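You operate a simulated robot arm through the tools that you are given. There is no shell and no other tool. Be economical: measure what you need, move in short steps, check, and stop when the job is done.

You are at the controls of a simulated robot arm. One attempt, no reset.

JOB
Blot the spare glue on the test panel, then lay its flake at the tag's test heat.
Fine: blotter block back; film on before the tip; spatula back on its holder.

The check looks at the end state, three seconds after you hand in, the way a careful person would. Anything else that was tipped, shoved, dropped, spilled or broken makes it a failure.

ROBOT AND FRAMES
A 7-joint arm with a two-finger parallel gripper, fixed in place. Base frame: the origin is at the foot of the arm, x ahead of it, y to its left, z up. Units: mm, rad, N and s.
With the tool pointing down near the work surface it reaches from about 300 to 700 mm from the base axis. Its first joint turns from -1.152 to 1.152 rad. Payload 1.57 kg.
Tool frame: the origin (TCP) lies between the finger pads and is the grasp point; the fingertips stand 30 mm ahead of it; z points along the fingers, y is the line along which they close. The gripper opens to 110 mm. The fingers are 24 mm wide and 12 mm thick; the gripper's body (48 by 112 mm) begins 78 mm behind the TCP.
Orientation is that of the tool frame in the base frame, as [roll, pitch, yaw] about the fixed x, y, z axes, in that order (R = Rz(yaw) Ry(pitch) Rx(roll)). With the fingers straight down and closing along the base's y, the tool's x points along the base's -x, its y along +y and its z along -z.

CONTROLS
- The arm moves only by the tool servo_tool. Its argument "targets" is a list that holds one entry, the list of rows, each a list of 7 numbers: the shift along the tool's x, y, z in cm, then the turn, a rotation vector about the tool's x, y, z in rad, then the closure in counts, from 0 (fully open) to 255 (shut). In form: [[[dx, dy, dz, wx, wy, wz, jaw], ...]]. A call has 1 to 12 rows; each row is the pose to reach, as a shift and turn from the pose commanded when the call began, along the tool's axes at that moment. A row lasts 0.2 s, in which the tool goes at most 50 mm and 0.15 rad; a call with a longer step from one row to the next is refused whole, and so is a gripper value outside its range. Where a pose cannot be reached the arm comes as near as it can. A force on the tool above 40 N (or 10 N above the force at the start of the call, whichever is more), or a blocked arm, ends the call early, and 0.2 s more pass. Each finger travels about 108 mm/s and halts on what it meets, pressing with about 24 N; the grip force reading is that of the motor and also rises with nothing between the fingers. The clock runs only during rows and for 0.2 s after the last one: add rows that repeat a pose to give the fingers time. It gives the time, the measured TCP pose, the force on the tool (base axes), the opening and the grip force at its end, in the units of the frame above (readings bear some noise).
- Cameras (640 x 400 px; columns grow to the right, rows downward): "scene" is fixed at [153.5, -380.9, 1426.9]; the picture's right is [0.88, -0.48, 0.00], its down [-0.18, -0.32, -0.93] and it looks along [0.45, 0.81, -0.37] (base axes); focal length 347 px, centre (320, 200). "wrist" rides on the gripper at [70, 16, -141] in the tool frame; the picture's right is [-0.23, 0.97, 0.00], its down [-0.86, -0.20, -0.48] and it looks along [-0.47, -0.11, 0.88] (tool axes); focal length 222 px, centre (320, 200). There is no depth. A picture from a camera that has moved, and an enlarged one, comes with that camera's place and axes in the base frame and with its lens.
- capture(camera): a new picture of that camera. The clock stands still meanwhile.
- enlarge(camera, box): a new picture of the part [left, top, right, bottom] of that camera's present view, enlarged. The clock stands still meanwhile.
- finish_job(): hands the job in; it is judged then, once.

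Work in short steps. Places have to be worked out from the pictures, the camera data and where the tool is seen: move nearer, look again, correct. Check each grasp and each placing, and mend what went wrong. You have 120 turns and 68 pictures in all, those below and enlarged ones among them. Open the gripper and draw the arm clear of the work before you hand the job in, unless the task says otherwise; then end with one line.

The tools are called after ">>>" as a command line: name --argument value ..., lists and objects as JSON in quotes. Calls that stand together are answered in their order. servo_tool: Moves the arm, as the interface text tells. Its arguments: {"type":"object","properties":{"targets":{"type":"array","items":{"type":"array","items":{"type":"array","items":{"type":"number"}}}}},"required":["targets"]} The other tools are called the same way: capture (camera) takes a picture; enlarge (camera, box) takes an enlarged picture of a part of a camera's view; finish_job () hands the job in.

At the start:

```text
clock: 0.0
position: [268.8, 338.6, 1221.8]
orientation: [-3.141, -0.001, 3.142]
ft_force: [-0.3, 0.1, -0.8]
finger_gap: 109.9
grip_force: 0.0
```

scene: 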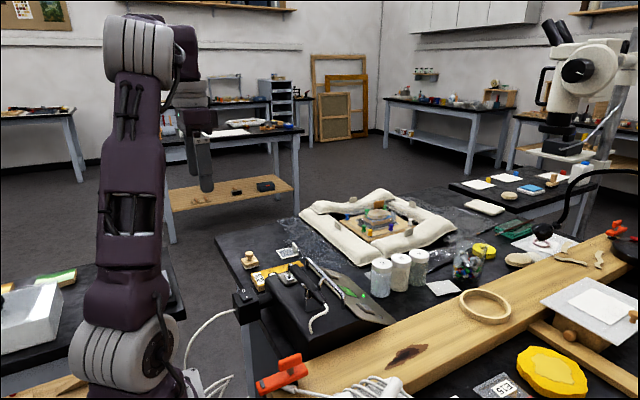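
wrist: 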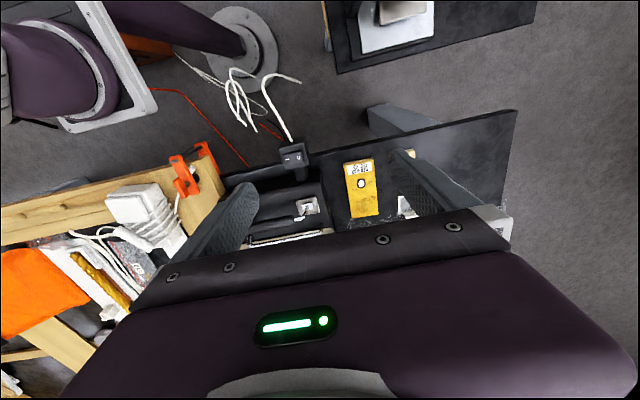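

The scene is crowded, so I'll enlarge the work area to identify the items before moving.

>>> enlarge --camera "scene" --box '[220, 180, 480, 342]'

>>> enlarge --camera "scene" --box '[420, 160, 640, 298]'

>>> enlarge --camera "wrist" --box '[220, 80, 520, 267]'

```text
2.46 times, centred on (350, 261) of scene
camera zoom: at [153.5, -380.9, 1426.9], right [0.88, -0.48, 0.0], down [-0.18, -0.32, -0.93], along [0.45, 0.81, -0.37], focal length 855 px, centre (246, 50)
```

zoom: 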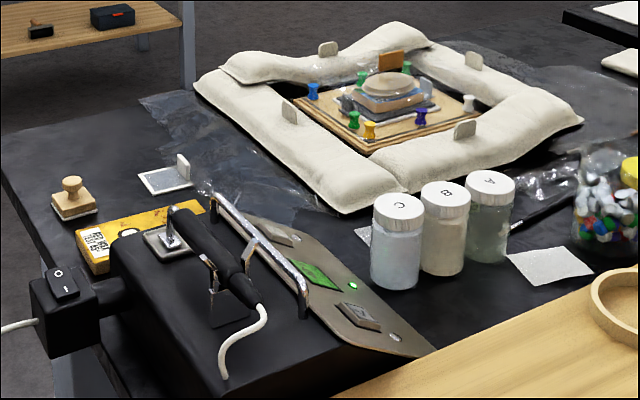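

```text
2.90 times, centred on (530, 229) of scene
camera zoom: at [153.5, -380.9, 1426.9], right [0.88, -0.48, 0.0], down [-0.18, -0.32, -0.93], along [0.45, 0.81, -0.37], focal length 1007 px, centre (-289, 116)
```

zoom: 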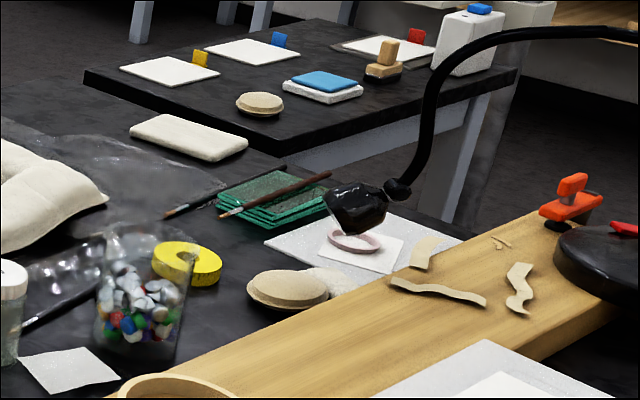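

```text
2.13 times, centred on (370, 174) of wrist
camera zoom: at [198.1, 353.0, 1363.8], right [0.23, 0.97, 0.0], down [0.86, -0.2, 0.48], along [0.47, -0.11, -0.88], focal length 474 px, centre (213, 256)
```

zoom: 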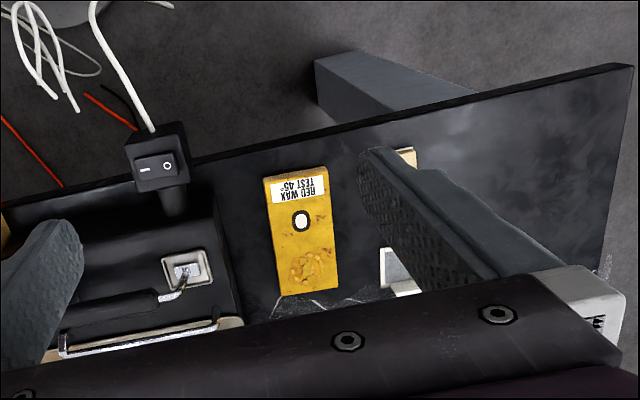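

The yellow tagged block reads "RED WAX TEST 45°", and there's a heater box with spatula, a film piece and a blotter knob. I'll move the wrist camera to see the heater and the rest of the table.

>>> servo_tool --targets '[[[0, -3, -2, 0, 0, 0, 0], [0, -7, -2, 0, 0, 0, 0], [0, -11, -2, 0, 0, 0, 0]]]'

>>> capture --camera "wrist"

```text
clock: 0.8
position: [270.9, 227.9, 1241.6]
orientation: [-3.141, 0.0, 3.141]
ft_force: [-0.3, 0.0, 0.7]
finger_gap: 110.1
grip_force: 0.1
```

```text
62 pictures are left
camera wrist: at [199.7, 242.4, 1384.9], right [0.23, 0.97, 0.0], down [0.86, -0.2, 0.48], along [0.47, -0.11, -0.88], focal length 222 px, centre (320, 200)
```

wrist: 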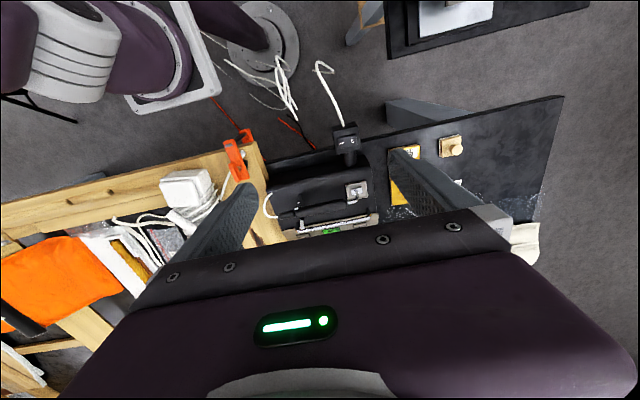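

The gripper hides the lower half, so I'll move forward to see the heater panel and the test panel.

>>> servo_tool --targets '[[[-5, 0, 0, 0, 0, 0, 0], [-10, 0, 0, 0, 0, 0, 0], [-15, 2, 0, 0, 0, 0, 0], [-18, 3, 0, 0, 0, 0, 0]]]'

>>> capture --camera "wrist"

```text
refused: row 3 steps farther than a row can; nothing moved
```

```text
61 pictures are left
camera wrist: at [199.7, 242.4, 1384.9], right [0.23, 0.97, 0.0], down [0.86, -0.2, 0.48], along [0.47, -0.11, -0.88], focal length 222 px, centre (320, 200)
```

wrist: 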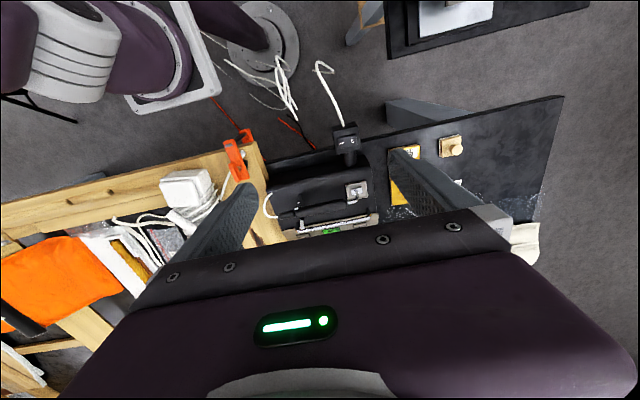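

The diagonal step was over 50 mm; I'll use smaller steps.

>>> servo_tool --targets '[[[-4.5, 0, 0, 0, 0, 0, 0], [-9, 0.5, 0, 0, 0, 0, 0], [-13.5, 1.5, 0, 0, 0, 0, 0], [-18, 3, 0, 0, 0, 0, 0]]]'

```text
clock: 1.8
position: [450.3, 257.6, 1240.7]
orientation: [-3.141, -0.001, -3.141]
ft_force: [0.1, 0.9, 0.3]
finger_gap: 110.0
grip_force: 0.0
```

Now a picture from here.

>>> capture --camera "wrist"

```text
60 pictures are left
camera wrist: at [379.1, 272.2, 1383.8], right [0.23, 0.97, 0.0], down [0.86, -0.2, 0.48], along [0.47, -0.11, -0.88], focal length 222 px, centre (320, 200)
```

wrist: 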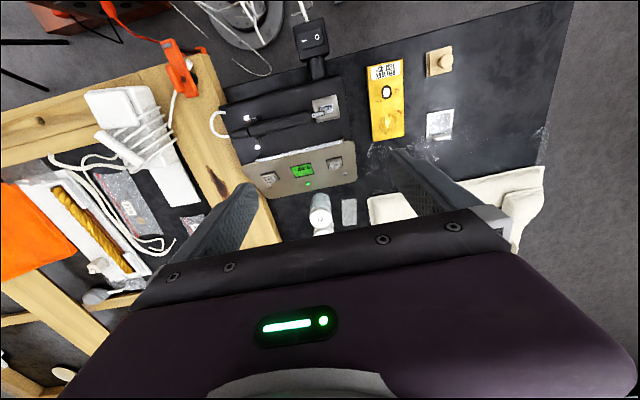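

>>> enlarge --camera "wrist" --box '[210, 20, 370, 220]'

>>> enlarge --camera "wrist" --box '[350, 30, 480, 150]'

```text
2.00 times, centred on (290, 120) of wrist
camera zoom: at [379.1, 272.2, 1383.8], right [0.23, 0.97, 0.0], down [0.86, -0.2, 0.48], along [0.47, -0.11, -0.88], focal length 444 px, centre (380, 360)
```

zoom: 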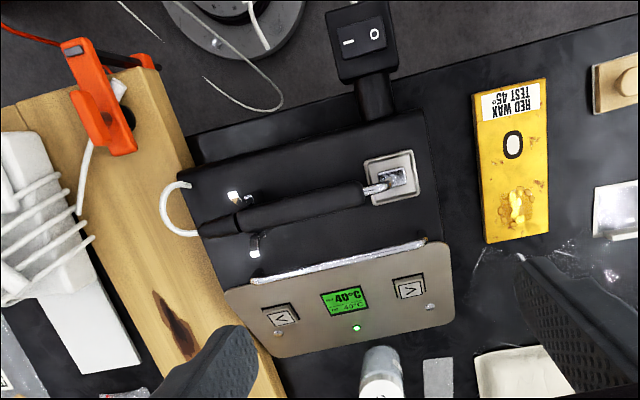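

```text
3.33 times, centred on (415, 90) of wrist
camera zoom: at [379.1, 272.2, 1383.8], right [0.23, 0.97, 0.0], down [0.86, -0.2, 0.48], along [0.47, -0.11, -0.88], focal length 740 px, centre (3, 567)
```

zoom: 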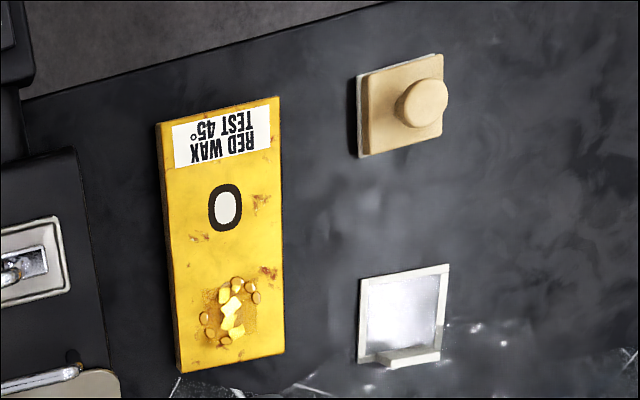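

The heater shows 40 °C with two arrow buttons; the tag says 45°. I'll read the display and buttons and the panel in more detail.

>>> enlarge --camera "wrist" --box '[255, 150, 345, 200]'

>>> enlarge --camera "wrist" --box '[365, 55, 415, 145]'

```text
7.11 times, centred on (300, 175) of wrist
camera zoom: at [379.1, 272.2, 1383.8], right [0.23, 0.97, 0.0], down [0.86, -0.2, 0.48], along [0.47, -0.11, -0.88], focal length 1580 px, centre (462, 378)
```

zoom: 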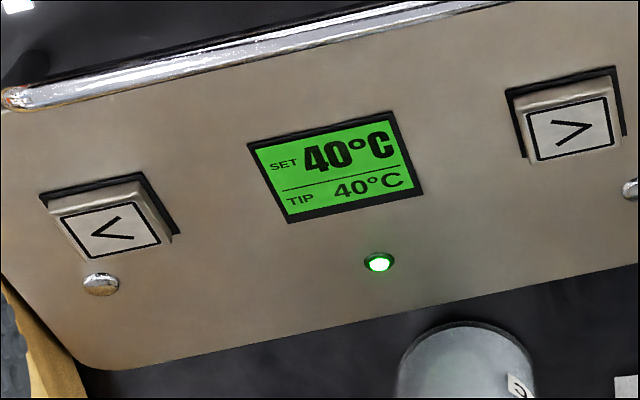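

```text
4.44 times, centred on (390, 100) of wrist
camera zoom: at [379.1, 272.2, 1383.8], right [0.23, 0.97, 0.0], down [0.86, -0.2, 0.48], along [0.47, -0.11, -0.88], focal length 987 px, centre (9, 644)
```

zoom: 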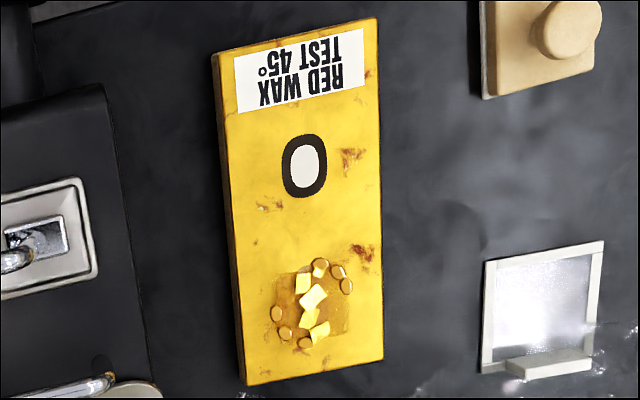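

Buttons triangulate to about [551, 120, 914] ("<") and [551, 266, 911] (">") on a panel sloped ~30° toward +x; I'll hover closed fingers over ">" and tilt square to the slope.

>>> servo_tool --targets '[[[-3, 0.4, 3.5, 0, 0, 0, 255], [-6, 0.8, 7, 0, 0, 0, 255], [-9, 0.8, 10.5, 0, 0.12, 0, 255], [-12, 0.8, 14, 0, 0.25, 0, 255], [-14.9, 0.8, 17.5, 0, 0.38, 0, 255], [-14.9, 0.8, 21, 0, 0.5, 0, 255], [-14.9, 0.8, 22, 0, 0.5, 0, 255]]]'

>>> capture --camera "wrist"

>>> capture --camera "scene"

```text
clock: 3.4
position: [524.7, 231.3, 1002.5]
orientation: [-3.141, -0.49, 3.141]
ft_force: [-0.8, 0.4, -0.1]
finger_gap: 0.0
grip_force: 21.6
out of reach, approached as far as the arm can: row 4, 5, 6, 7
```

```text
55 pictures are left
camera wrist: at [529.3, 245.9, 1161.2], right [0.2, 0.97, -0.11], down [0.98, -0.2, 0.02], along [0.0, -0.11, -0.99], focal length 222 px, centre (320, 200)
```

wrist: 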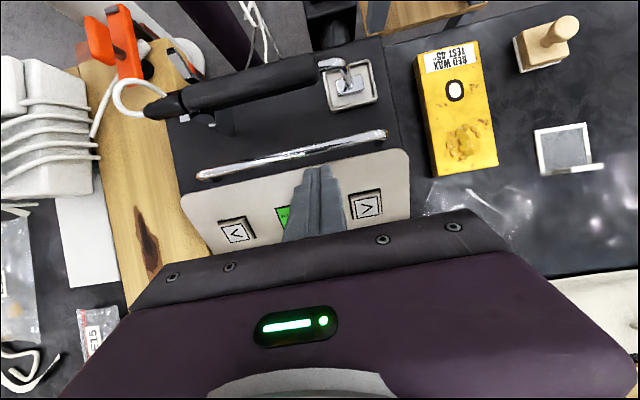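

```text
54 pictures are left
```

scene: 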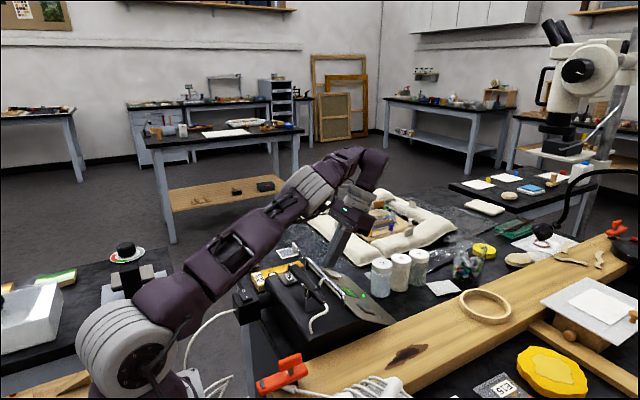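

The tilted pose is out of reach, so I'll go back to straight down, which leaves this button within reach (radius ~612 mm).

>>> servo_tool --targets '[[[0.5, 0, -1, 0, -0.13, 0, 255], [1, 0, -2, 0, -0.26, 0, 255], [1.5, 0, -3, 0, -0.38, 0, 255], [1.5, 0, -3, 0, -0.49, 0, 255]]]'

```text
clock: 4.4
position: [527.8, 231.9, 1040.4]
orientation: [3.141, -0.008, 3.141]
ft_force: [-0.6, 0.2, 0.3]
finger_gap: 0.0
grip_force: 21.1
```

Now straight again at (528, 232, 1040); moving over the ">" button to TCP (557, 268, 962).

>>> servo_tool --targets '[[[-1.5, 1.8, 2, 0, 0, 0, 255], [-2.9, 3.6, 4, 0, 0, 0, 255], [-2.9, 3.6, 7.8, 0, 0, 0, 255]]]'

>>> capture --camera "wrist"

>>> enlarge --camera "scene" --box '[240, 210, 440, 335]'

```text
clock: 5.2
position: [555.4, 269.3, 963.8]
orientation: [-3.14, -0.009, 3.14]
ft_force: [-0.3, 0.0, -1.1]
finger_gap: 0.1
grip_force: 21.5
```

```text
53 pictures are left
camera wrist: at [487.1, 283.4, 1106.7], right [0.23, 0.97, 0.0], down [0.86, -0.2, 0.47], along [0.46, -0.11, -0.88], focal length 222 px, centre (320, 200)
```

wrist: 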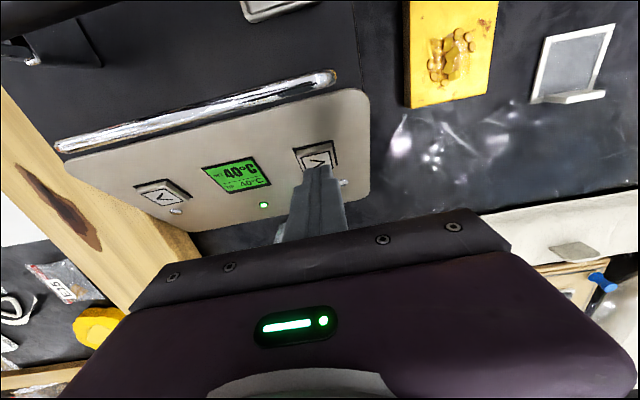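

```text
3.20 times, centred on (340, 272) of scene
camera zoom: at [153.5, -380.8, 1426.9], right [0.88, -0.48, 0.0], down [-0.18, -0.32, -0.93], along [0.45, 0.81, -0.37], focal length 1112 px, centre (256, -32)
```

zoom: 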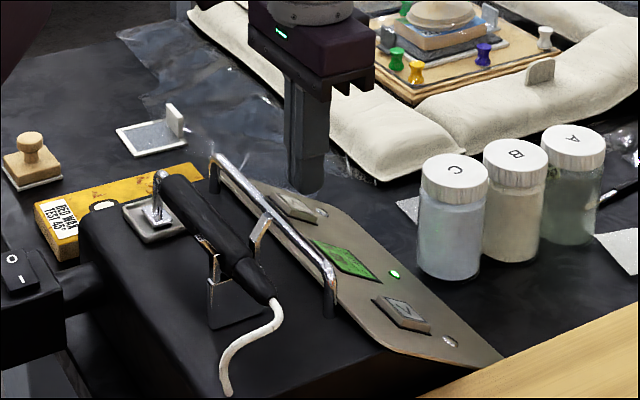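

Button at ≈(546, 266); fingertips (z≈934) sit over it. I'll descend 12 mm, then in small steps.

>>> servo_tool --targets '[[[0, -0.3, 0.6, 0, 0, 0, 255], [0, -0.3, 1.2, 0, 0, 0, 255], [0, -0.3, 1.5, 0, 0, 0, 255]]]'

>>> enlarge --camera "wrist" --box '[190, 120, 370, 233]'

```text
clock: 6.0
position: [555.3, 266.7, 948.4]
orientation: [3.141, -0.01, -3.141]
ft_force: [1.5, 0.4, 3.6]
finger_gap: 0.2
grip_force: 21.4
```

```text
3.54 times, centred on (280, 176) of wrist
camera zoom: at [486.5, 280.4, 1091.4], right [0.23, 0.97, 0.0], down [0.86, -0.2, 0.47], along [0.46, -0.11, -0.88], focal length 786 px, centre (462, 283)
```

zoom: 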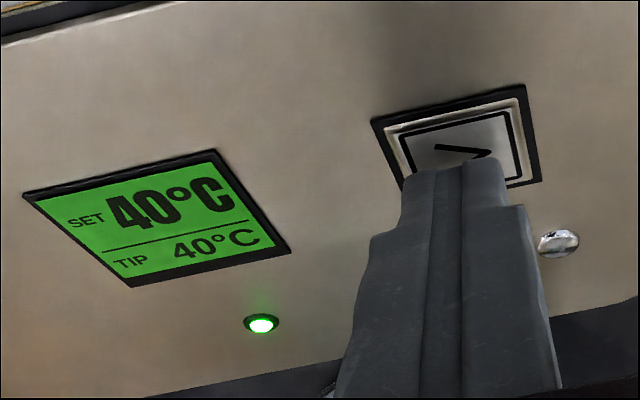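

Contact has begun (3.6 N). I'll press 2 mm more, then back off and read the display.

>>> servo_tool --targets '[[[0, 0, 0.2, 0, 0, 0, 255], [0, 0, 0.2, 0, 0, 0, 255], [0, 0, -0.8, 0, 0, 0, 255]]]'

>>> enlarge --camera "wrist" --box '[190, 120, 370, 233]'

```text
clock: 6.8
position: [555.7, 264.8, 956.3]
orientation: [-3.142, -0.01, -3.139]
ft_force: [-0.1, -0.5, 0.1]
finger_gap: 0.2
grip_force: 21.2
```

```text
3.54 times, centred on (280, 176) of wrist
camera zoom: at [486.5, 280.2, 1099.5], right [0.23, 0.97, 0.0], down [0.86, -0.2, 0.47], along [0.46, -0.11, -0.88], focal length 786 px, centre (462, 283)
```

zoom: 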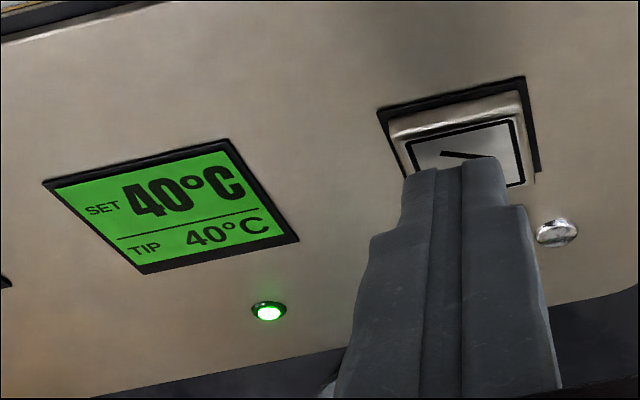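

Still 40; it needs a deeper press. I'll press about 3–4 mm further and hold.

>>> servo_tool --targets '[[[0, 0, 0.8, 0, 0, 0, 255], [0, 0, 1.15, 0, 0, 0, 255], [0, 0, 1.3, 0, 0, 0, 255]]]'

>>> enlarge --camera "wrist" --box '[190, 120, 370, 233]'

```text
clock: 7.6
position: [558.7, 265.3, 945.2]
orientation: [3.138, -0.003, -3.14]
ft_force: [9.9, -2.6, 39.6]
finger_gap: 0.0
grip_force: 21.1
```

```text
3.54 times, centred on (280, 176) of wrist
camera zoom: at [487.2, 280.1, 1088.2], right [0.23, 0.97, 0.0], down [0.86, -0.2, 0.48], along [0.46, -0.11, -0.88], focal length 786 px, centre (462, 283)
```

zoom: 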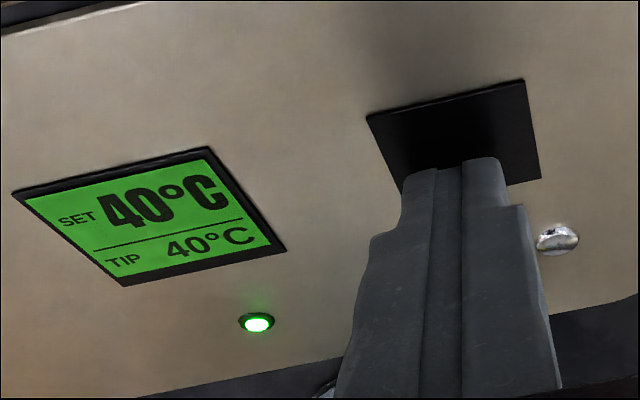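

The button is fully in; I'll release and read.

>>> servo_tool --targets '[[[0, 0, -0.5, 0, 0, 0, 255], [0, 0, -1.1, 0, 0, 0, 255]]]'

>>> enlarge --camera "wrist" --box '[190, 120, 370, 233]'

```text
clock: 8.2
position: [554.1, 267.3, 952.4]
orientation: [-3.139, -0.016, 3.141]
ft_force: [1.1, 0.3, 1.4]
finger_gap: 0.3
grip_force: 21.3
```

```text
3.54 times, centred on (280, 176) of wrist
camera zoom: at [485.4, 281.4, 1096.1], right [0.23, 0.97, -0.01], down [0.86, -0.2, 0.47], along [0.45, -0.11, -0.88], focal length 786 px, centre (462, 283)
```

zoom: 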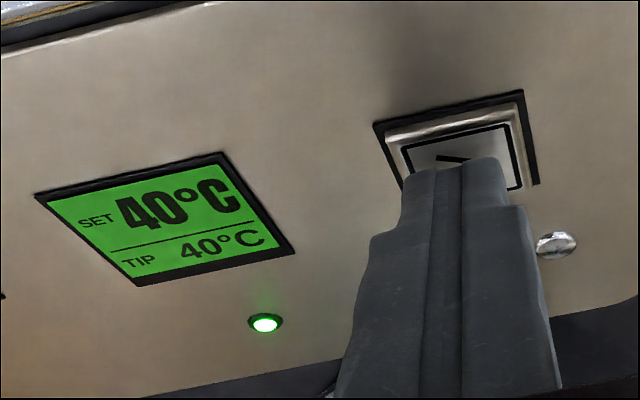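

No change yet; I'll back off slightly and let some time pass to see if the display updates.

>>> servo_tool --targets '[[[0, 0, -0.6, 0, 0, 0, 255], [0, 0, -0.6, 0, 0, 0, 255], [0, 0, -0.6, 0, 0, 0, 255]]]'

>>> enlarge --camera "wrist" --box '[190, 120, 370, 233]'

```text
clock: 9.0
position: [554.5, 266.2, 960.5]
orientation: [3.141, -0.013, 3.141]
ft_force: [-1.3, -0.2, -0.4]
finger_gap: 0.0
grip_force: 20.9
```

```text
3.54 times, centred on (280, 176) of wrist
camera zoom: at [486.5, 281.0, 1102.6], right [0.23, 0.97, 0.0], down [0.86, -0.2, 0.47], along [0.46, -0.11, -0.88], focal length 786 px, centre (462, 283)
```

zoom: 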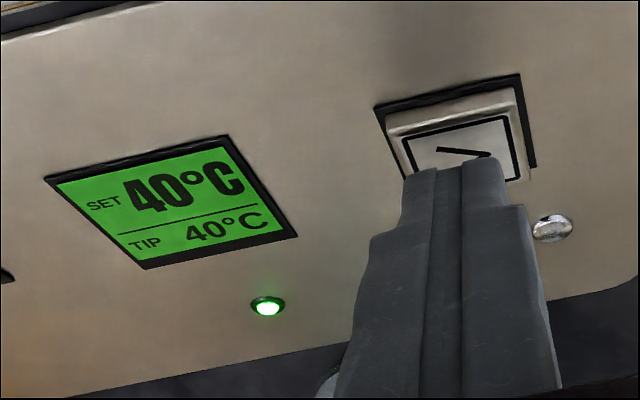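

I'll press again with a longer, gentler hold and look while held.

>>> servo_tool --targets '[[[0, 0, 0.8, 0, 0, 0, 255], [0, 0, 1.3, 0, 0, 0, 255], [0, 0, 1.45, 0, 0, 0, 255], [0, 0, 1.45, 0, 0, 0, 255], [0, 0, 1.45, 0, 0, 0, 255], [0, 0, 1.45, 0, 0, 0, 255]]]'

>>> enlarge --camera "wrist" --box '[190, 120, 370, 233]'

```text
clock: 10.4
position: [556.4, 267.1, 946.2]
orientation: [3.141, -0.004, 3.142]
ft_force: [9.1, -0.4, 26.5]
finger_gap: 0.3
grip_force: 20.9
```

```text
3.54 times, centred on (280, 176) of wrist
camera zoom: at [486.5, 281.4, 1089.3], right [0.23, 0.97, 0.0], down [0.86, -0.2, 0.47], along [0.46, -0.11, -0.88], focal length 786 px, centre (462, 283)
```

zoom: 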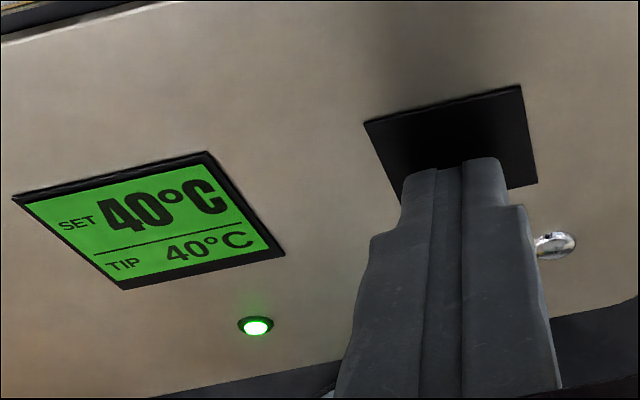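

Fully pressed with no effect. I'll release, retreat, and view once more, then head to the "<" button.

>>> servo_tool --targets '[[[0, 0, -1, 0, 0, 0, 255], [0, 0, -3, 0, 0, 0, 255], [0, -4, -4, 0, 0, 0, 255]]]'

>>> enlarge --camera "wrist" --box '[120, 80, 400, 255]'

```text
clock: 11.2
position: [554.1, 226.2, 984.7]
orientation: [-3.141, -0.011, 3.142]
ft_force: [0.2, -0.5, 0.0]
finger_gap: 0.3
grip_force: 21.3
```

```text
2.29 times, centred on (260, 168) of wrist
camera zoom: at [486.7, 240.5, 1127.8], right [0.23, 0.97, 0.0], down [0.86, -0.2, 0.47], along [0.46, -0.11, -0.88], focal length 508 px, centre (457, 274)
```

zoom: 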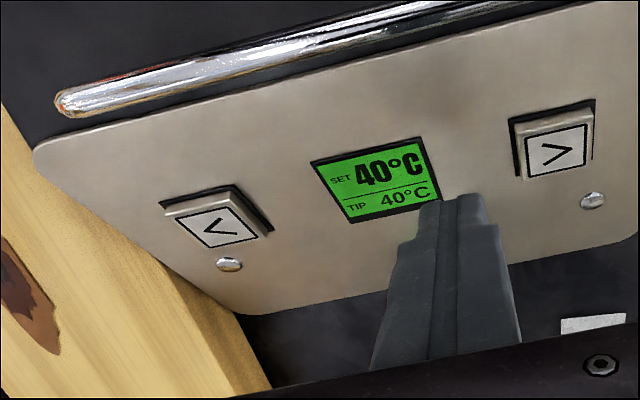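

Still 40. I'll try "<" at ≈(548, 113), which may be the raise key if 40 is the bottom limit.

>>> servo_tool --targets '[[[0, -4.5, 0, 0, 0, 0, 255], [0, -9, 0, 0, 0, 0, 255], [0, -11.2, 2, 0, 0, 0, 255], [0, -11.2, 3.6, 0, 0, 0, 255], [0, -11.2, 3.85, 0, 0, 0, 255], [0, -11.2, 3.85, 0, 0, 0, 255]]]'

>>> capture --camera "wrist"

```text
clock: 12.6
position: [557.4, 114.0, 945.1]
orientation: [3.141, -0.006, 3.141]
ft_force: [3.0, 1.3, 9.9]
finger_gap: 0.1
grip_force: 21.3
```

```text
44 pictures are left
camera wrist: at [487.8, 129.7, 1089.0], right [0.23, 0.97, 0.0], down [0.86, -0.2, 0.47], along [0.46, -0.11, -0.88], focal length 222 px, centre (320, 200)
```

wrist: 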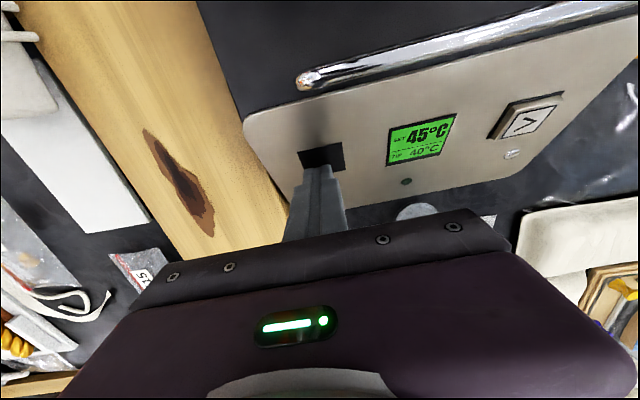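

"<" raised the set point to 45 °C and the LED is off while heating. I'll lift off and travel to above the blotter knob.

>>> servo_tool --targets '[[[0, 0, -2, 0, 0, 0, 255], [0, 0, -6, 0, 0, 0, 255], [0, 2, -10, 0, 0, 0, 255], [1, 6.5, -12, 0, 0, 0, 200], [3, 11, -12, 0, 0, 0, 150], [5, 15.5, -12, 0, 0, 0, 110], [7, 20, -12, 0, 0, 0, 110], [9, 24.5, -12, 0, 0, 0, 110], [10, 29, -12, 0, 0, 0, 110], [10, 33.5, -12, 0, 0, 0, 110], [10, 36, -12, 0, 0, 0, 110]]]'

>>> capture --camera "wrist"

```text
refused: row 4 steps farther than a row can; nothing moved
```

```text
43 pictures are left
camera wrist: at [487.8, 129.7, 1089.0], right [0.23, 0.97, 0.0], down [0.86, -0.2, 0.47], along [0.46, -0.11, -0.88], focal length 222 px, centre (320, 200)
```

wrist: 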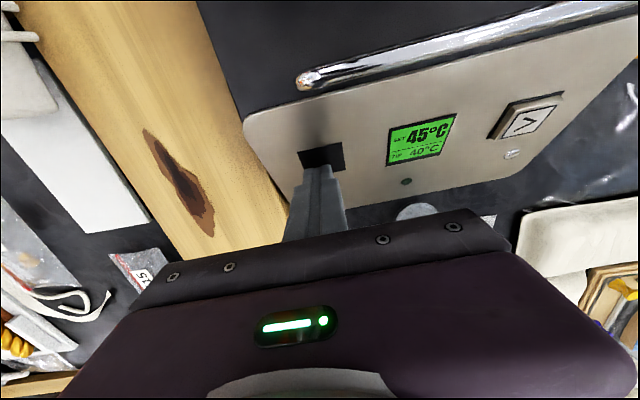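

One row was too long; resending with smaller steps.

>>> servo_tool --targets '[[[0, 0, -2, 0, 0, 0, 255], [0, 0, -6, 0, 0, 0, 255], [0, 2, -10, 0, 0, 0, 255], [0.5, 6, -12, 0, 0, 0, 200], [2, 10, -12, 0, 0, 0, 150], [4, 14, -12, 0, 0, 0, 110], [6, 18, -12, 0, 0, 0, 110], [8, 22, -12, 0, 0, 0, 110], [9.5, 26, -12, 0, 0, 0, 110], [10, 30, -12, 0, 0, 0, 110], [10, 34, -12, 0, 0, 0, 110], [10, 36, -12, 0, 0, 0, 110]]]'

>>> capture --camera "wrist"

```text
clock: 15.2
position: [440.6, 450.2, 1060.2]
orientation: [3.141, -0.012, 3.141]
ft_force: [0.0, -0.6, 0.2]
finger_gap: 62.5
grip_force: 0.0
out of reach, approached as far as the arm can: row 11, 12
```

```text
42 pictures are left
camera wrist: at [371.4, 465.2, 1202.2], right [0.23, 0.97, 0.0], down [0.86, -0.2, 0.47], along [0.46, -0.11, -0.88], focal length 222 px, centre (320, 200)
```

wrist: 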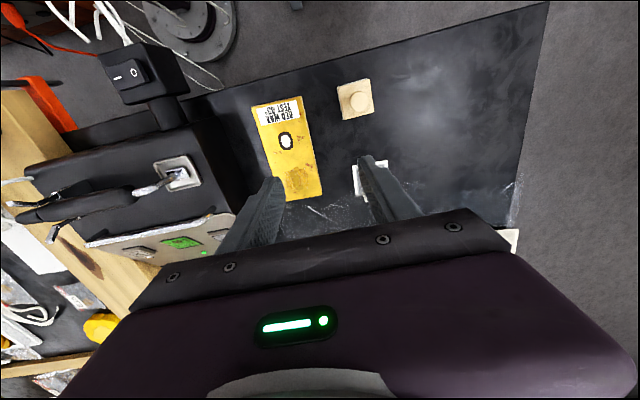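

Blotter knob top triangulates to ≈(405, 508, 897), aligned with the axes. I'll go over it and look before descending.

>>> servo_tool --targets '[[[1.5, 1.5, 3, 0, 0, 0, 110], [3, 3, 6, 0, 0, 0, 110], [3.5, 4.5, 9, 0, 0, 0, 110], [3.5, 5.8, 11.5, 0, 0, 0, 110]]]'

>>> capture --camera "wrist"

```text
clock: 16.2
position: [402.1, 504.7, 945.9]
orientation: [-3.128, -0.011, -3.139]
ft_force: [0.3, 0.5, 0.4]
finger_gap: 62.4
grip_force: 0.1
out of reach, approached as far as the arm can: row 4
```

```text
41 pictures are left
camera wrist: at [334.1, 520.6, 1089.4], right [0.23, 0.97, -0.01], down [0.86, -0.19, 0.47], along [0.46, -0.12, -0.88], focal length 222 px, centre (320, 200)
```

wrist: 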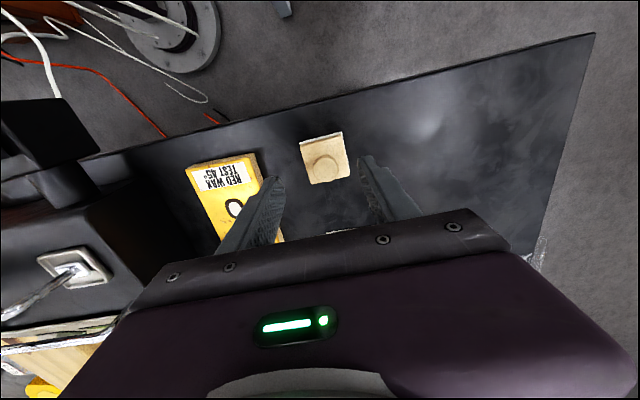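

Knob is at ≈(404, 506), right under the jaws. Descending to TCP z≈910, then closing.

>>> servo_tool --targets '[[[-0.2, 0.15, 1.5, 0, 0, 0, 110], [-0.2, 0.15, 2.8, 0, 0, 0, 110], [-0.2, 0.15, 3.5, 0, 0, 0, 110], [-0.2, 0.15, 3.5, 0, 0, 0, 110]]]'

>>> enlarge --camera "scene" --box '[200, 200, 360, 300]'

```text
clock: 17.2
position: [405.1, 510.0, 910.5]
orientation: [-3.139, -0.011, 3.139]
ft_force: [-0.2, 0.1, 0.1]
finger_gap: 62.6
grip_force: 0.0
```

```text
4.00 times, centred on (280, 250) of scene
camera zoom: at [153.5, -380.9, 1426.9], right [0.88, -0.48, 0.0], down [-0.18, -0.32, -0.93], along [0.45, 0.81, -0.37], focal length 1390 px, centre (480, 0)
```

zoom: 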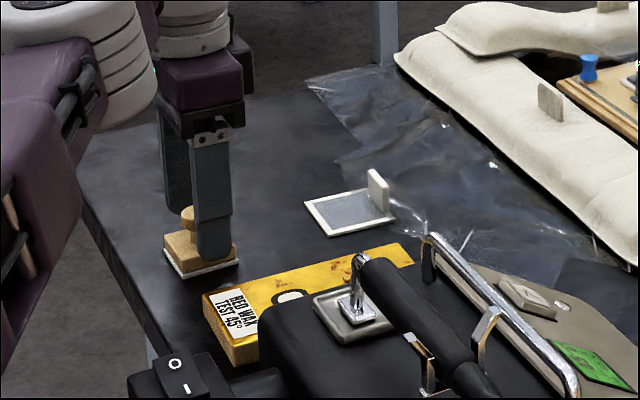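

Fingers straddle the knob with no contact. Closing on the knob.

>>> servo_tool --targets '[[[0, 0, 0, 0, 0, 0, 160], [0, 0, 0, 0, 0, 0, 200], [0, 0, 0, 0, 0, 0, 255], [0, 0, 0, 0, 0, 0, 255]]]'

>>> enlarge --camera "wrist" --box '[200, 90, 440, 240]'

```text
clock: 18.2
position: [405.2, 509.8, 910.0]
orientation: [-3.141, -0.011, 3.141]
ft_force: [0.3, -0.3, 0.7]
finger_gap: 22.6
grip_force: 24.0
```

```text
2.67 times, centred on (320, 165) of wrist
camera zoom: at [336.5, 525.2, 1053.3], right [0.23, 0.97, 0.0], down [0.86, -0.2, 0.47], along [0.46, -0.11, -0.88], focal length 592 px, centre (320, 293)
```

zoom: 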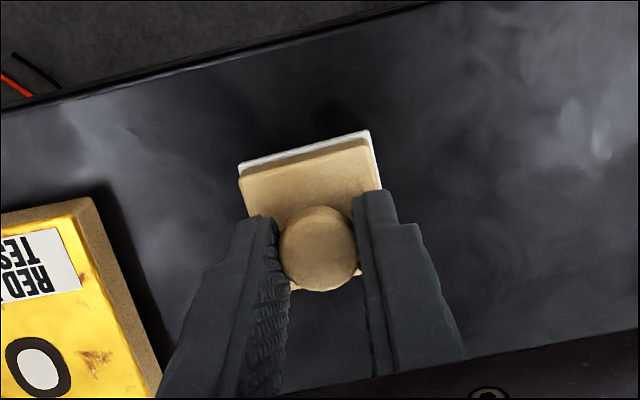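

Gripped at 22.6 mm, block home is TCP (405, 510, 910) with bottom 50 mm below TCP. The glue patch triangulates to ≈(496.5, 396.5) with panel top z≈882; moving to hover above it.

>>> servo_tool --targets '[[[0, 0, -2.5, 0, 0, 0, 255], [0, -2, -5, 0, 0, 0, 255], [-2, -5, -6, 0, 0, 0, 255], [-4.5, -8, -6, 0, 0, 0, 255], [-7, -10.5, -6, 0, 0, 0, 255], [-9.1, -11.3, -6, 0, 0, 0, 255], [-9.1, -11.3, -5, 0, 0, 0, 255]]]'

>>> capture --camera "wrist"

>>> enlarge --camera "scene" --box '[200, 200, 360, 300]'

```text
clock: 19.8
position: [496.7, 396.8, 960.0]
orientation: [-3.141, -0.01, 3.141]
ft_force: [0.3, -0.2, -0.7]
finger_gap: 22.4
grip_force: 23.9
```

```text
38 pictures are left
camera wrist: at [427.6, 411.6, 1102.5], right [0.23, 0.97, 0.0], down [0.86, -0.2, 0.47], along [0.46, -0.11, -0.88], focal length 222 px, centre (320, 200)
```

wrist: 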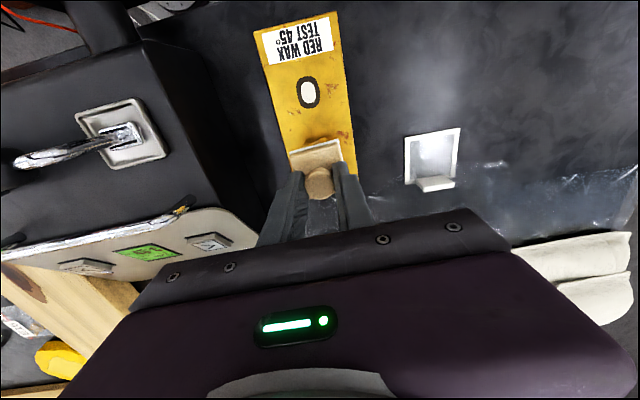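

```text
4.00 times, centred on (280, 250) of scene
camera zoom: at [153.5, -380.9, 1426.9], right [0.88, -0.48, 0.0], down [-0.18, -0.32, -0.93], along [0.45, 0.81, -0.37], focal length 1390 px, centre (480, 0)
```

zoom: 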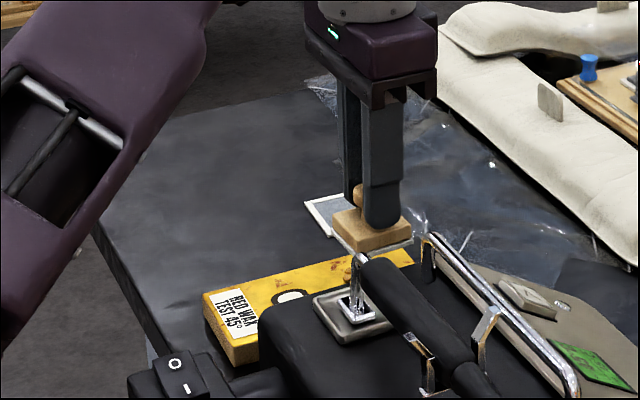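

Aligned over the patch. Descending gently toward contact at TCP ≈932.

>>> servo_tool --targets '[[[0, 0, 1.2, 0, 0, 0, 255], [0, 0, 2.2, 0, 0, 0, 255], [0, 0, 2.6, 0, 0, 0, 255], [0, 0, 2.7, 0, 0, 0, 255]]]'

```text
clock: 20.8
position: [496.4, 396.8, 931.8]
orientation: [-3.14, -0.011, -3.141]
ft_force: [-0.8, 0.0, -1.2]
finger_gap: 22.7
grip_force: 23.4
```

No contact yet at 931.8; continuing in 1 mm steps.

>>> servo_tool --targets '[[[0, 0, 0.1, 0, 0, 0, 255], [0, 0, 0.2, 0, 0, 0, 255], [0, 0, 0.3, 0, 0, 0, 255]]]'

```text
clock: 21.6
position: [496.6, 398.7, 929.4]
orientation: [3.142, -0.012, -3.14]
ft_force: [-0.4, -1.0, 0.8]
finger_gap: 22.3
grip_force: 23.5
```

>>> servo_tool --targets '[[[0, 0, 0.1, 0, 0, 0, 255], [0, 0, 0.2, 0, 0, 0, 255], [0, 0, 0.3, 0, 0, 0, 255]]]'

>>> enlarge --camera "scene" --box '[240, 225, 340, 288]'

```text
clock: 22.4
position: [497.5, 397.8, 926.7]
orientation: [3.141, -0.008, -3.141]
ft_force: [-2.1, -0.4, 7.7]
finger_gap: 22.8
grip_force: 24.0
```

```text
6.35 times, centred on (290, 256) of scene
camera zoom: at [153.3, -381.0, 1426.9], right [0.88, -0.48, 0.0], down [-0.18, -0.32, -0.93], along [0.45, 0.81, -0.37], focal length 2206 px, centre (510, -159)
```

zoom: 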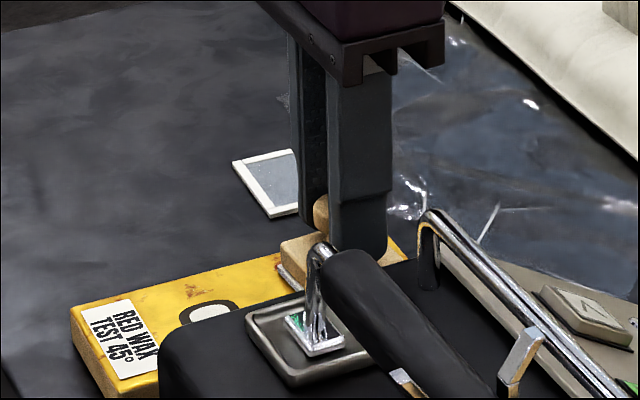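

Contact at TCP ≈927 with 7.7 N. I'll hold it here for ~1.5 s, then lift straight up.

>>> servo_tool --targets '[[[0, 0, 0, 0, 0, 0, 255], [0, 0, 0, 0, 0, 0, 255], [0, 0, 0, 0, 0, 0, 255], [0, 0, 0, 0, 0, 0, 255], [0, 0, 0, 0, 0, 0, 255], [0, 0, 0, 0, 0, 0, 255], [0, 0, -0.5, 0, 0, 0, 255], [0, 0, -2.5, 0, 0, 0, 255], [1, 3, -5, 0, 0, 0, 255], [3, 7, -5, 0, 0, 0, 255], [6, 10, -5, 0, 0, 0, 255]]]'

>>> enlarge --camera "scene" --box '[240, 225, 340, 288]'

```text
clock: 24.8
position: [442.5, 473.8, 973.6]
orientation: [-3.139, -0.011, 3.141]
ft_force: [0.9, -0.1, -0.8]
finger_gap: 22.7
grip_force: 23.9
out of reach, approached as far as the arm can: row 10, 11
```

```text
6.35 times, centred on (290, 256) of scene
camera zoom: at [153.5, -380.9, 1426.9], right [0.88, -0.48, 0.0], down [-0.18, -0.32, -0.93], along [0.45, 0.81, -0.37], focal length 2206 px, centre (510, -159)
```

zoom: 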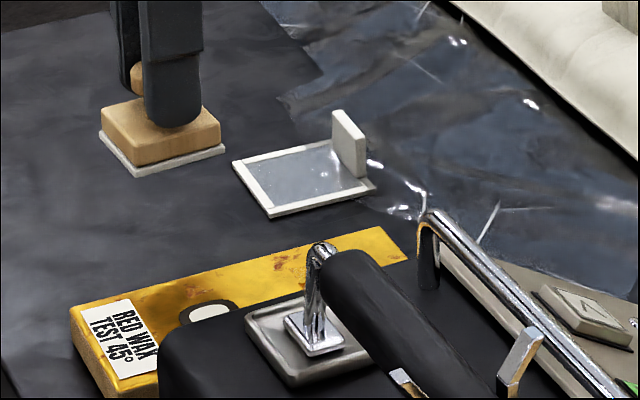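

The block is off the panel. Checking the patch from the wrist camera before putting the block back.

>>> capture --camera "wrist"

```text
34 pictures are left
camera wrist: at [374.7, 488.8, 1116.9], right [0.23, 0.97, 0.0], down [0.86, -0.2, 0.47], along [0.46, -0.11, -0.88], focal length 222 px, centre (320, 200)
```

wrist: 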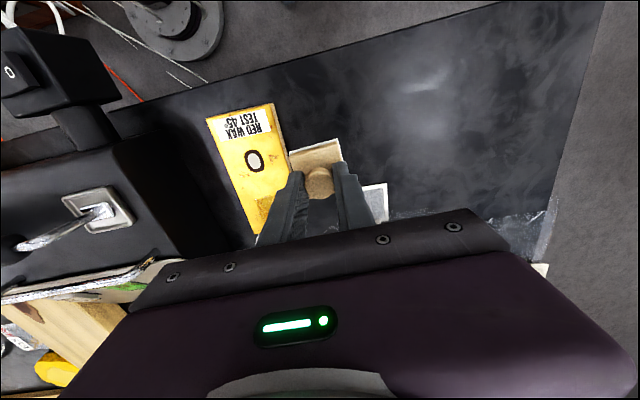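

The jaws hide the patch; I'll swing to where the wrist camera sees it with the block clear of it.

>>> servo_tool --targets '[[[0, -3, -3, 0, 0, 0, 255], [-2, -7, -4.5, 0, 0, 0, 255], [-5, -10.5, -5, 0, 0, 0, 255], [-8.2, -14.3, -5, 0, 0, 0, 255]]]'

>>> enlarge --camera "wrist" --box '[320, 40, 440, 140]'

```text
clock: 25.8
position: [525.8, 326.7, 1025.1]
orientation: [-3.141, -0.01, 3.141]
ft_force: [0.2, -0.1, -1.2]
finger_gap: 22.5
grip_force: 23.3
```

```text
4.00 times, centred on (380, 90) of wrist
camera zoom: at [458.1, 341.0, 1167.8], right [0.23, 0.97, 0.0], down [0.86, -0.2, 0.47], along [0.46, -0.11, -0.88], focal length 888 px, centre (80, 640)
```

zoom: 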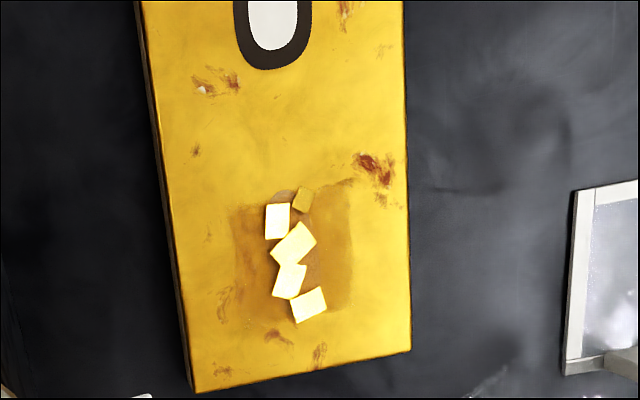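

All the glue beads are gone and the flake pieces remain in place. Returning the block to its home.

>>> servo_tool --targets '[[[2.5, 3.5, 0, 0, 0, 0, 255], [5, 7, 1, 0, 0, 0, 255], [7.5, 10.5, 2, 0, 0, 0, 255], [10, 13, 4, 0, 0, 0, 255], [11.5, 15, 6.5, 0, 0, 0, 255], [11.9, 16.8, 9, 0, 0, 0, 255], [12, 18.2, 10.8, 0, 0, 0, 255], [12, 18.2, 11.3, 0, 0, 0, 255]]]'

```text
clock: 27.6
position: [405.8, 508.7, 913.0]
orientation: [3.141, -0.012, 3.141]
ft_force: [-0.3, -0.1, -0.1]
finger_gap: 22.7
grip_force: 23.4
out of reach, approached as far as the arm can: row 7
```

At 913; lowering the last 3 mm to the table and correcting y by 1 mm.

>>> servo_tool --targets '[[[0.05, 0.1, 0.15, 0, 0, 0, 255], [0.05, 0.1, 0.25, 0, 0, 0, 255], [0.05, 0.1, 0.3, 0, 0, 0, 255]]]'

```text
clock: 28.4
position: [404.7, 510.9, 911.1]
orientation: [3.14, -0.011, -3.14]
ft_force: [-0.2, -0.5, -0.5]
finger_gap: 22.5
grip_force: 23.7
```

>>> servo_tool --targets '[[[0, 0, 0.1, 0, 0, 0, 255], [0, 0, 0.2, 0, 0, 0, 255], [0, 0, 0.2, 0, 0, 0, 255]]]'

```text
clock: 29.2
position: [403.9, 509.9, 909.2]
orientation: [-3.141, -0.008, 3.141]
ft_force: [-1.9, -3.2, 11.6]
finger_gap: 22.8
grip_force: 23.9
```

The block is on the table (11.6 N). I'll ease up 0.5 mm, release and rise.

>>> servo_tool --targets '[[[0, 0, -0.08, 0, 0, 0, 255], [0, 0, -0.08, 0, 0, 0, 200], [0, 0, -0.08, 0, 0, 0, 150], [0, 0, -0.08, 0, 0, 0, 110], [0, 0, -1.5, 0, 0, 0, 110], [0, -0.5, -4, 0, 0, 0, 110], [0, -2, -7, 0, 0, 0, 110]]]'

>>> enlarge --camera "scene" --box '[220, 215, 340, 290]'

```text
clock: 30.8
position: [406.0, 490.9, 976.6]
orientation: [3.141, -0.011, -3.141]
ft_force: [0.3, -0.4, 0.0]
finger_gap: 62.5
grip_force: 0.2
```

```text
5.33 times, centred on (280, 252) of scene
camera zoom: at [153.5, -380.9, 1426.9], right [0.88, -0.48, 0.0], down [-0.18, -0.32, -0.93], along [0.45, 0.81, -0.37], focal length 1853 px, centre (533, -80)
```

zoom: 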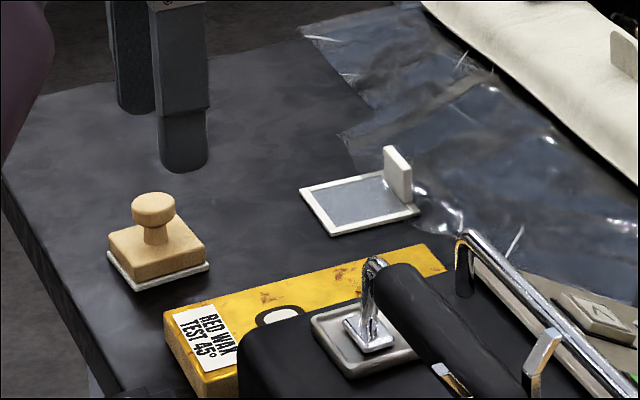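

Block is back in place. Now I need a good fix on the film tab (≈(553, 505), far out), so I'll move closer and view it.

>>> servo_tool --targets '[[[-2, -3, 0, 0, 0, 0, 110], [-5, -6, 0, 0, 0, 0, 60], [-8, -7.3, 1, 0, 0, 0, 60]]]'

>>> enlarge --camera "wrist" --box '[380, 100, 500, 220]'

```text
clock: 31.6
position: [487.0, 416.4, 967.0]
orientation: [3.14, -0.012, -3.14]
ft_force: [0.5, 0.6, 0.0]
finger_gap: 84.1
grip_force: 0.1
```

```text
3.33 times, centred on (440, 160) of wrist
camera zoom: at [417.9, 432.4, 1110.4], right [0.23, 0.97, 0.0], down [0.86, -0.2, 0.47], along [0.46, -0.11, -0.88], focal length 740 px, centre (-80, 333)
```

zoom: 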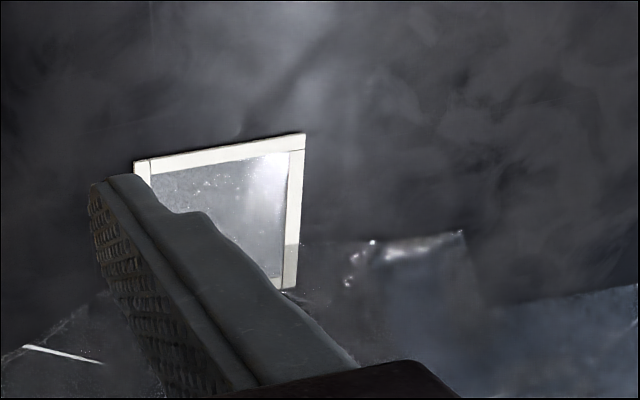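

The finger hides the tab; I'll close the jaws and look again.

>>> servo_tool --targets '[[[0, 0, 0, 0, 0, 0, 150], [0, 0, 0, 0, 0, 0, 255], [0, 0, 0, 0, 0, 0, 255]]]'

>>> enlarge --camera "wrist" --box '[390, 130, 470, 210]'

```text
clock: 32.4
position: [485.0, 418.8, 967.4]
orientation: [-3.14, -0.011, -3.141]
ft_force: [0.0, 0.6, -0.5]
finger_gap: 0.0
grip_force: 21.4
```

```text
5.00 times, centred on (430, 170) of wrist
camera zoom: at [417.7, 432.6, 1110.4], right [0.23, 0.97, 0.0], down [0.86, -0.2, 0.47], along [0.46, -0.11, -0.88], focal length 1111 px, centre (-230, 350)
```

zoom: 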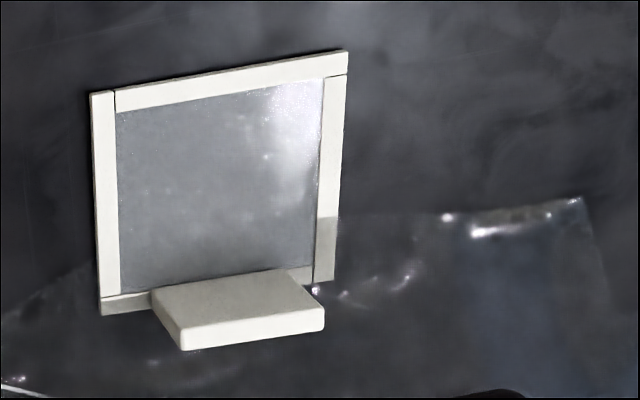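

Tab: center ≈(556, 514), ~35 mm wide in y, ~5 mm thick, top z≈885. I must grip it closing along x, leaning outward toward +y; first rotate the tool yaw by 90° at a safe place.

>>> servo_tool --targets '[[[0.3, -0.4, -1, 0, 0, -0.13, 170], [0.8, -1, -2, 0, 0, -0.26, 170], [1.3, -2, -3, 0, 0, -0.4, 170], [1.8, -3, -3.3, 0, 0, -0.53, 170], [2.5, -3.9, -3.3, 0, 0, -0.66, 170], [2.5, -3.9, -3.3, 0, 0, -0.79, 170], [2.5, -3.9, -3.3, 0, 0, -0.92, 170], [2.5, -3.9, -3.3, 0, 0, -1.05, 170], [2.5, -3.9, -3.3, 0, 0, -1.18, 170], [2.5, -3.9, -3.3, 0, 0, -1.31, 170], [2.5, -3.9, -3.3, 0, 0, -1.44, 170], [2.5, -3.9, -3.3, 0, 0, -1.571, 170]]]'

```text
clock: 35.0
position: [460.6, 379.1, 1001.9]
orientation: [3.129, -0.001, -1.568]
ft_force: [-0.7, 0.3, -0.3]
finger_gap: 36.7
grip_force: 0.1
```

Yaw done. Now moving toward the tab while leaning the tool outward (+y) by 0.6 rad, staying above it.

>>> servo_tool --targets '[[[-1, -1.5, 0.5, 0, -0.1, 0, 170], [-2, -3, 1, 0, -0.2, 0, 170], [-3, -4.5, 1.5, 0, -0.3, 0, 170], [-4.5, -6, 2, 0, -0.4, 0, 170], [-6, -7.5, 2.5, 0, -0.5, 0, 170], [-7.5, -9, 3, 0, -0.6, 0, 170], [-9, -9.5, 3.5, 0, -0.6, 0, 170], [-10.1, -9.5, 4, 0, -0.6, 0, 170]]]'

>>> capture --camera "wrist"

```text
clock: 36.8
position: [554.5, 479.8, 961.0]
orientation: [3.13, 0.601, -1.579]
ft_force: [-1.0, -0.3, 0.3]
finger_gap: 36.3
grip_force: 0.0
```

```text
29 pictures are left
camera wrist: at [538.4, 341.4, 1039.5], right [-0.97, 0.19, 0.14], down [0.21, 0.43, 0.88], along [0.1, 0.88, -0.46], focal length 222 px, centre (320, 200)
```

wrist: 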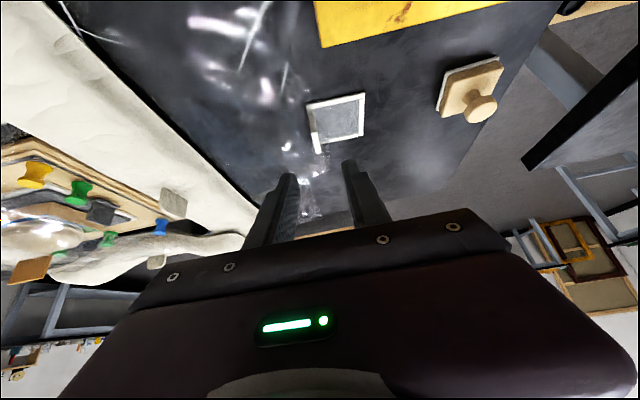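

It reaches. Enlarging to place the tab relative to the jaws.

>>> enlarge --camera "wrist" --box '[270, 80, 400, 210]'

```text
3.08 times, centred on (335, 145) of wrist
camera zoom: at [538.4, 341.4, 1039.5], right [-0.97, 0.19, 0.14], down [0.21, 0.43, 0.88], along [0.1, 0.88, -0.46], focal length 684 px, centre (274, 369)
```

zoom: 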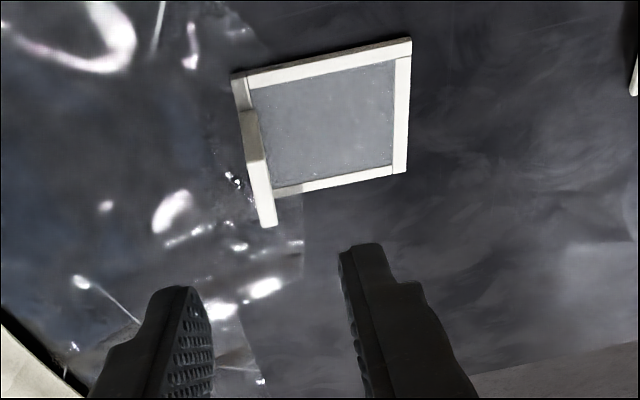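

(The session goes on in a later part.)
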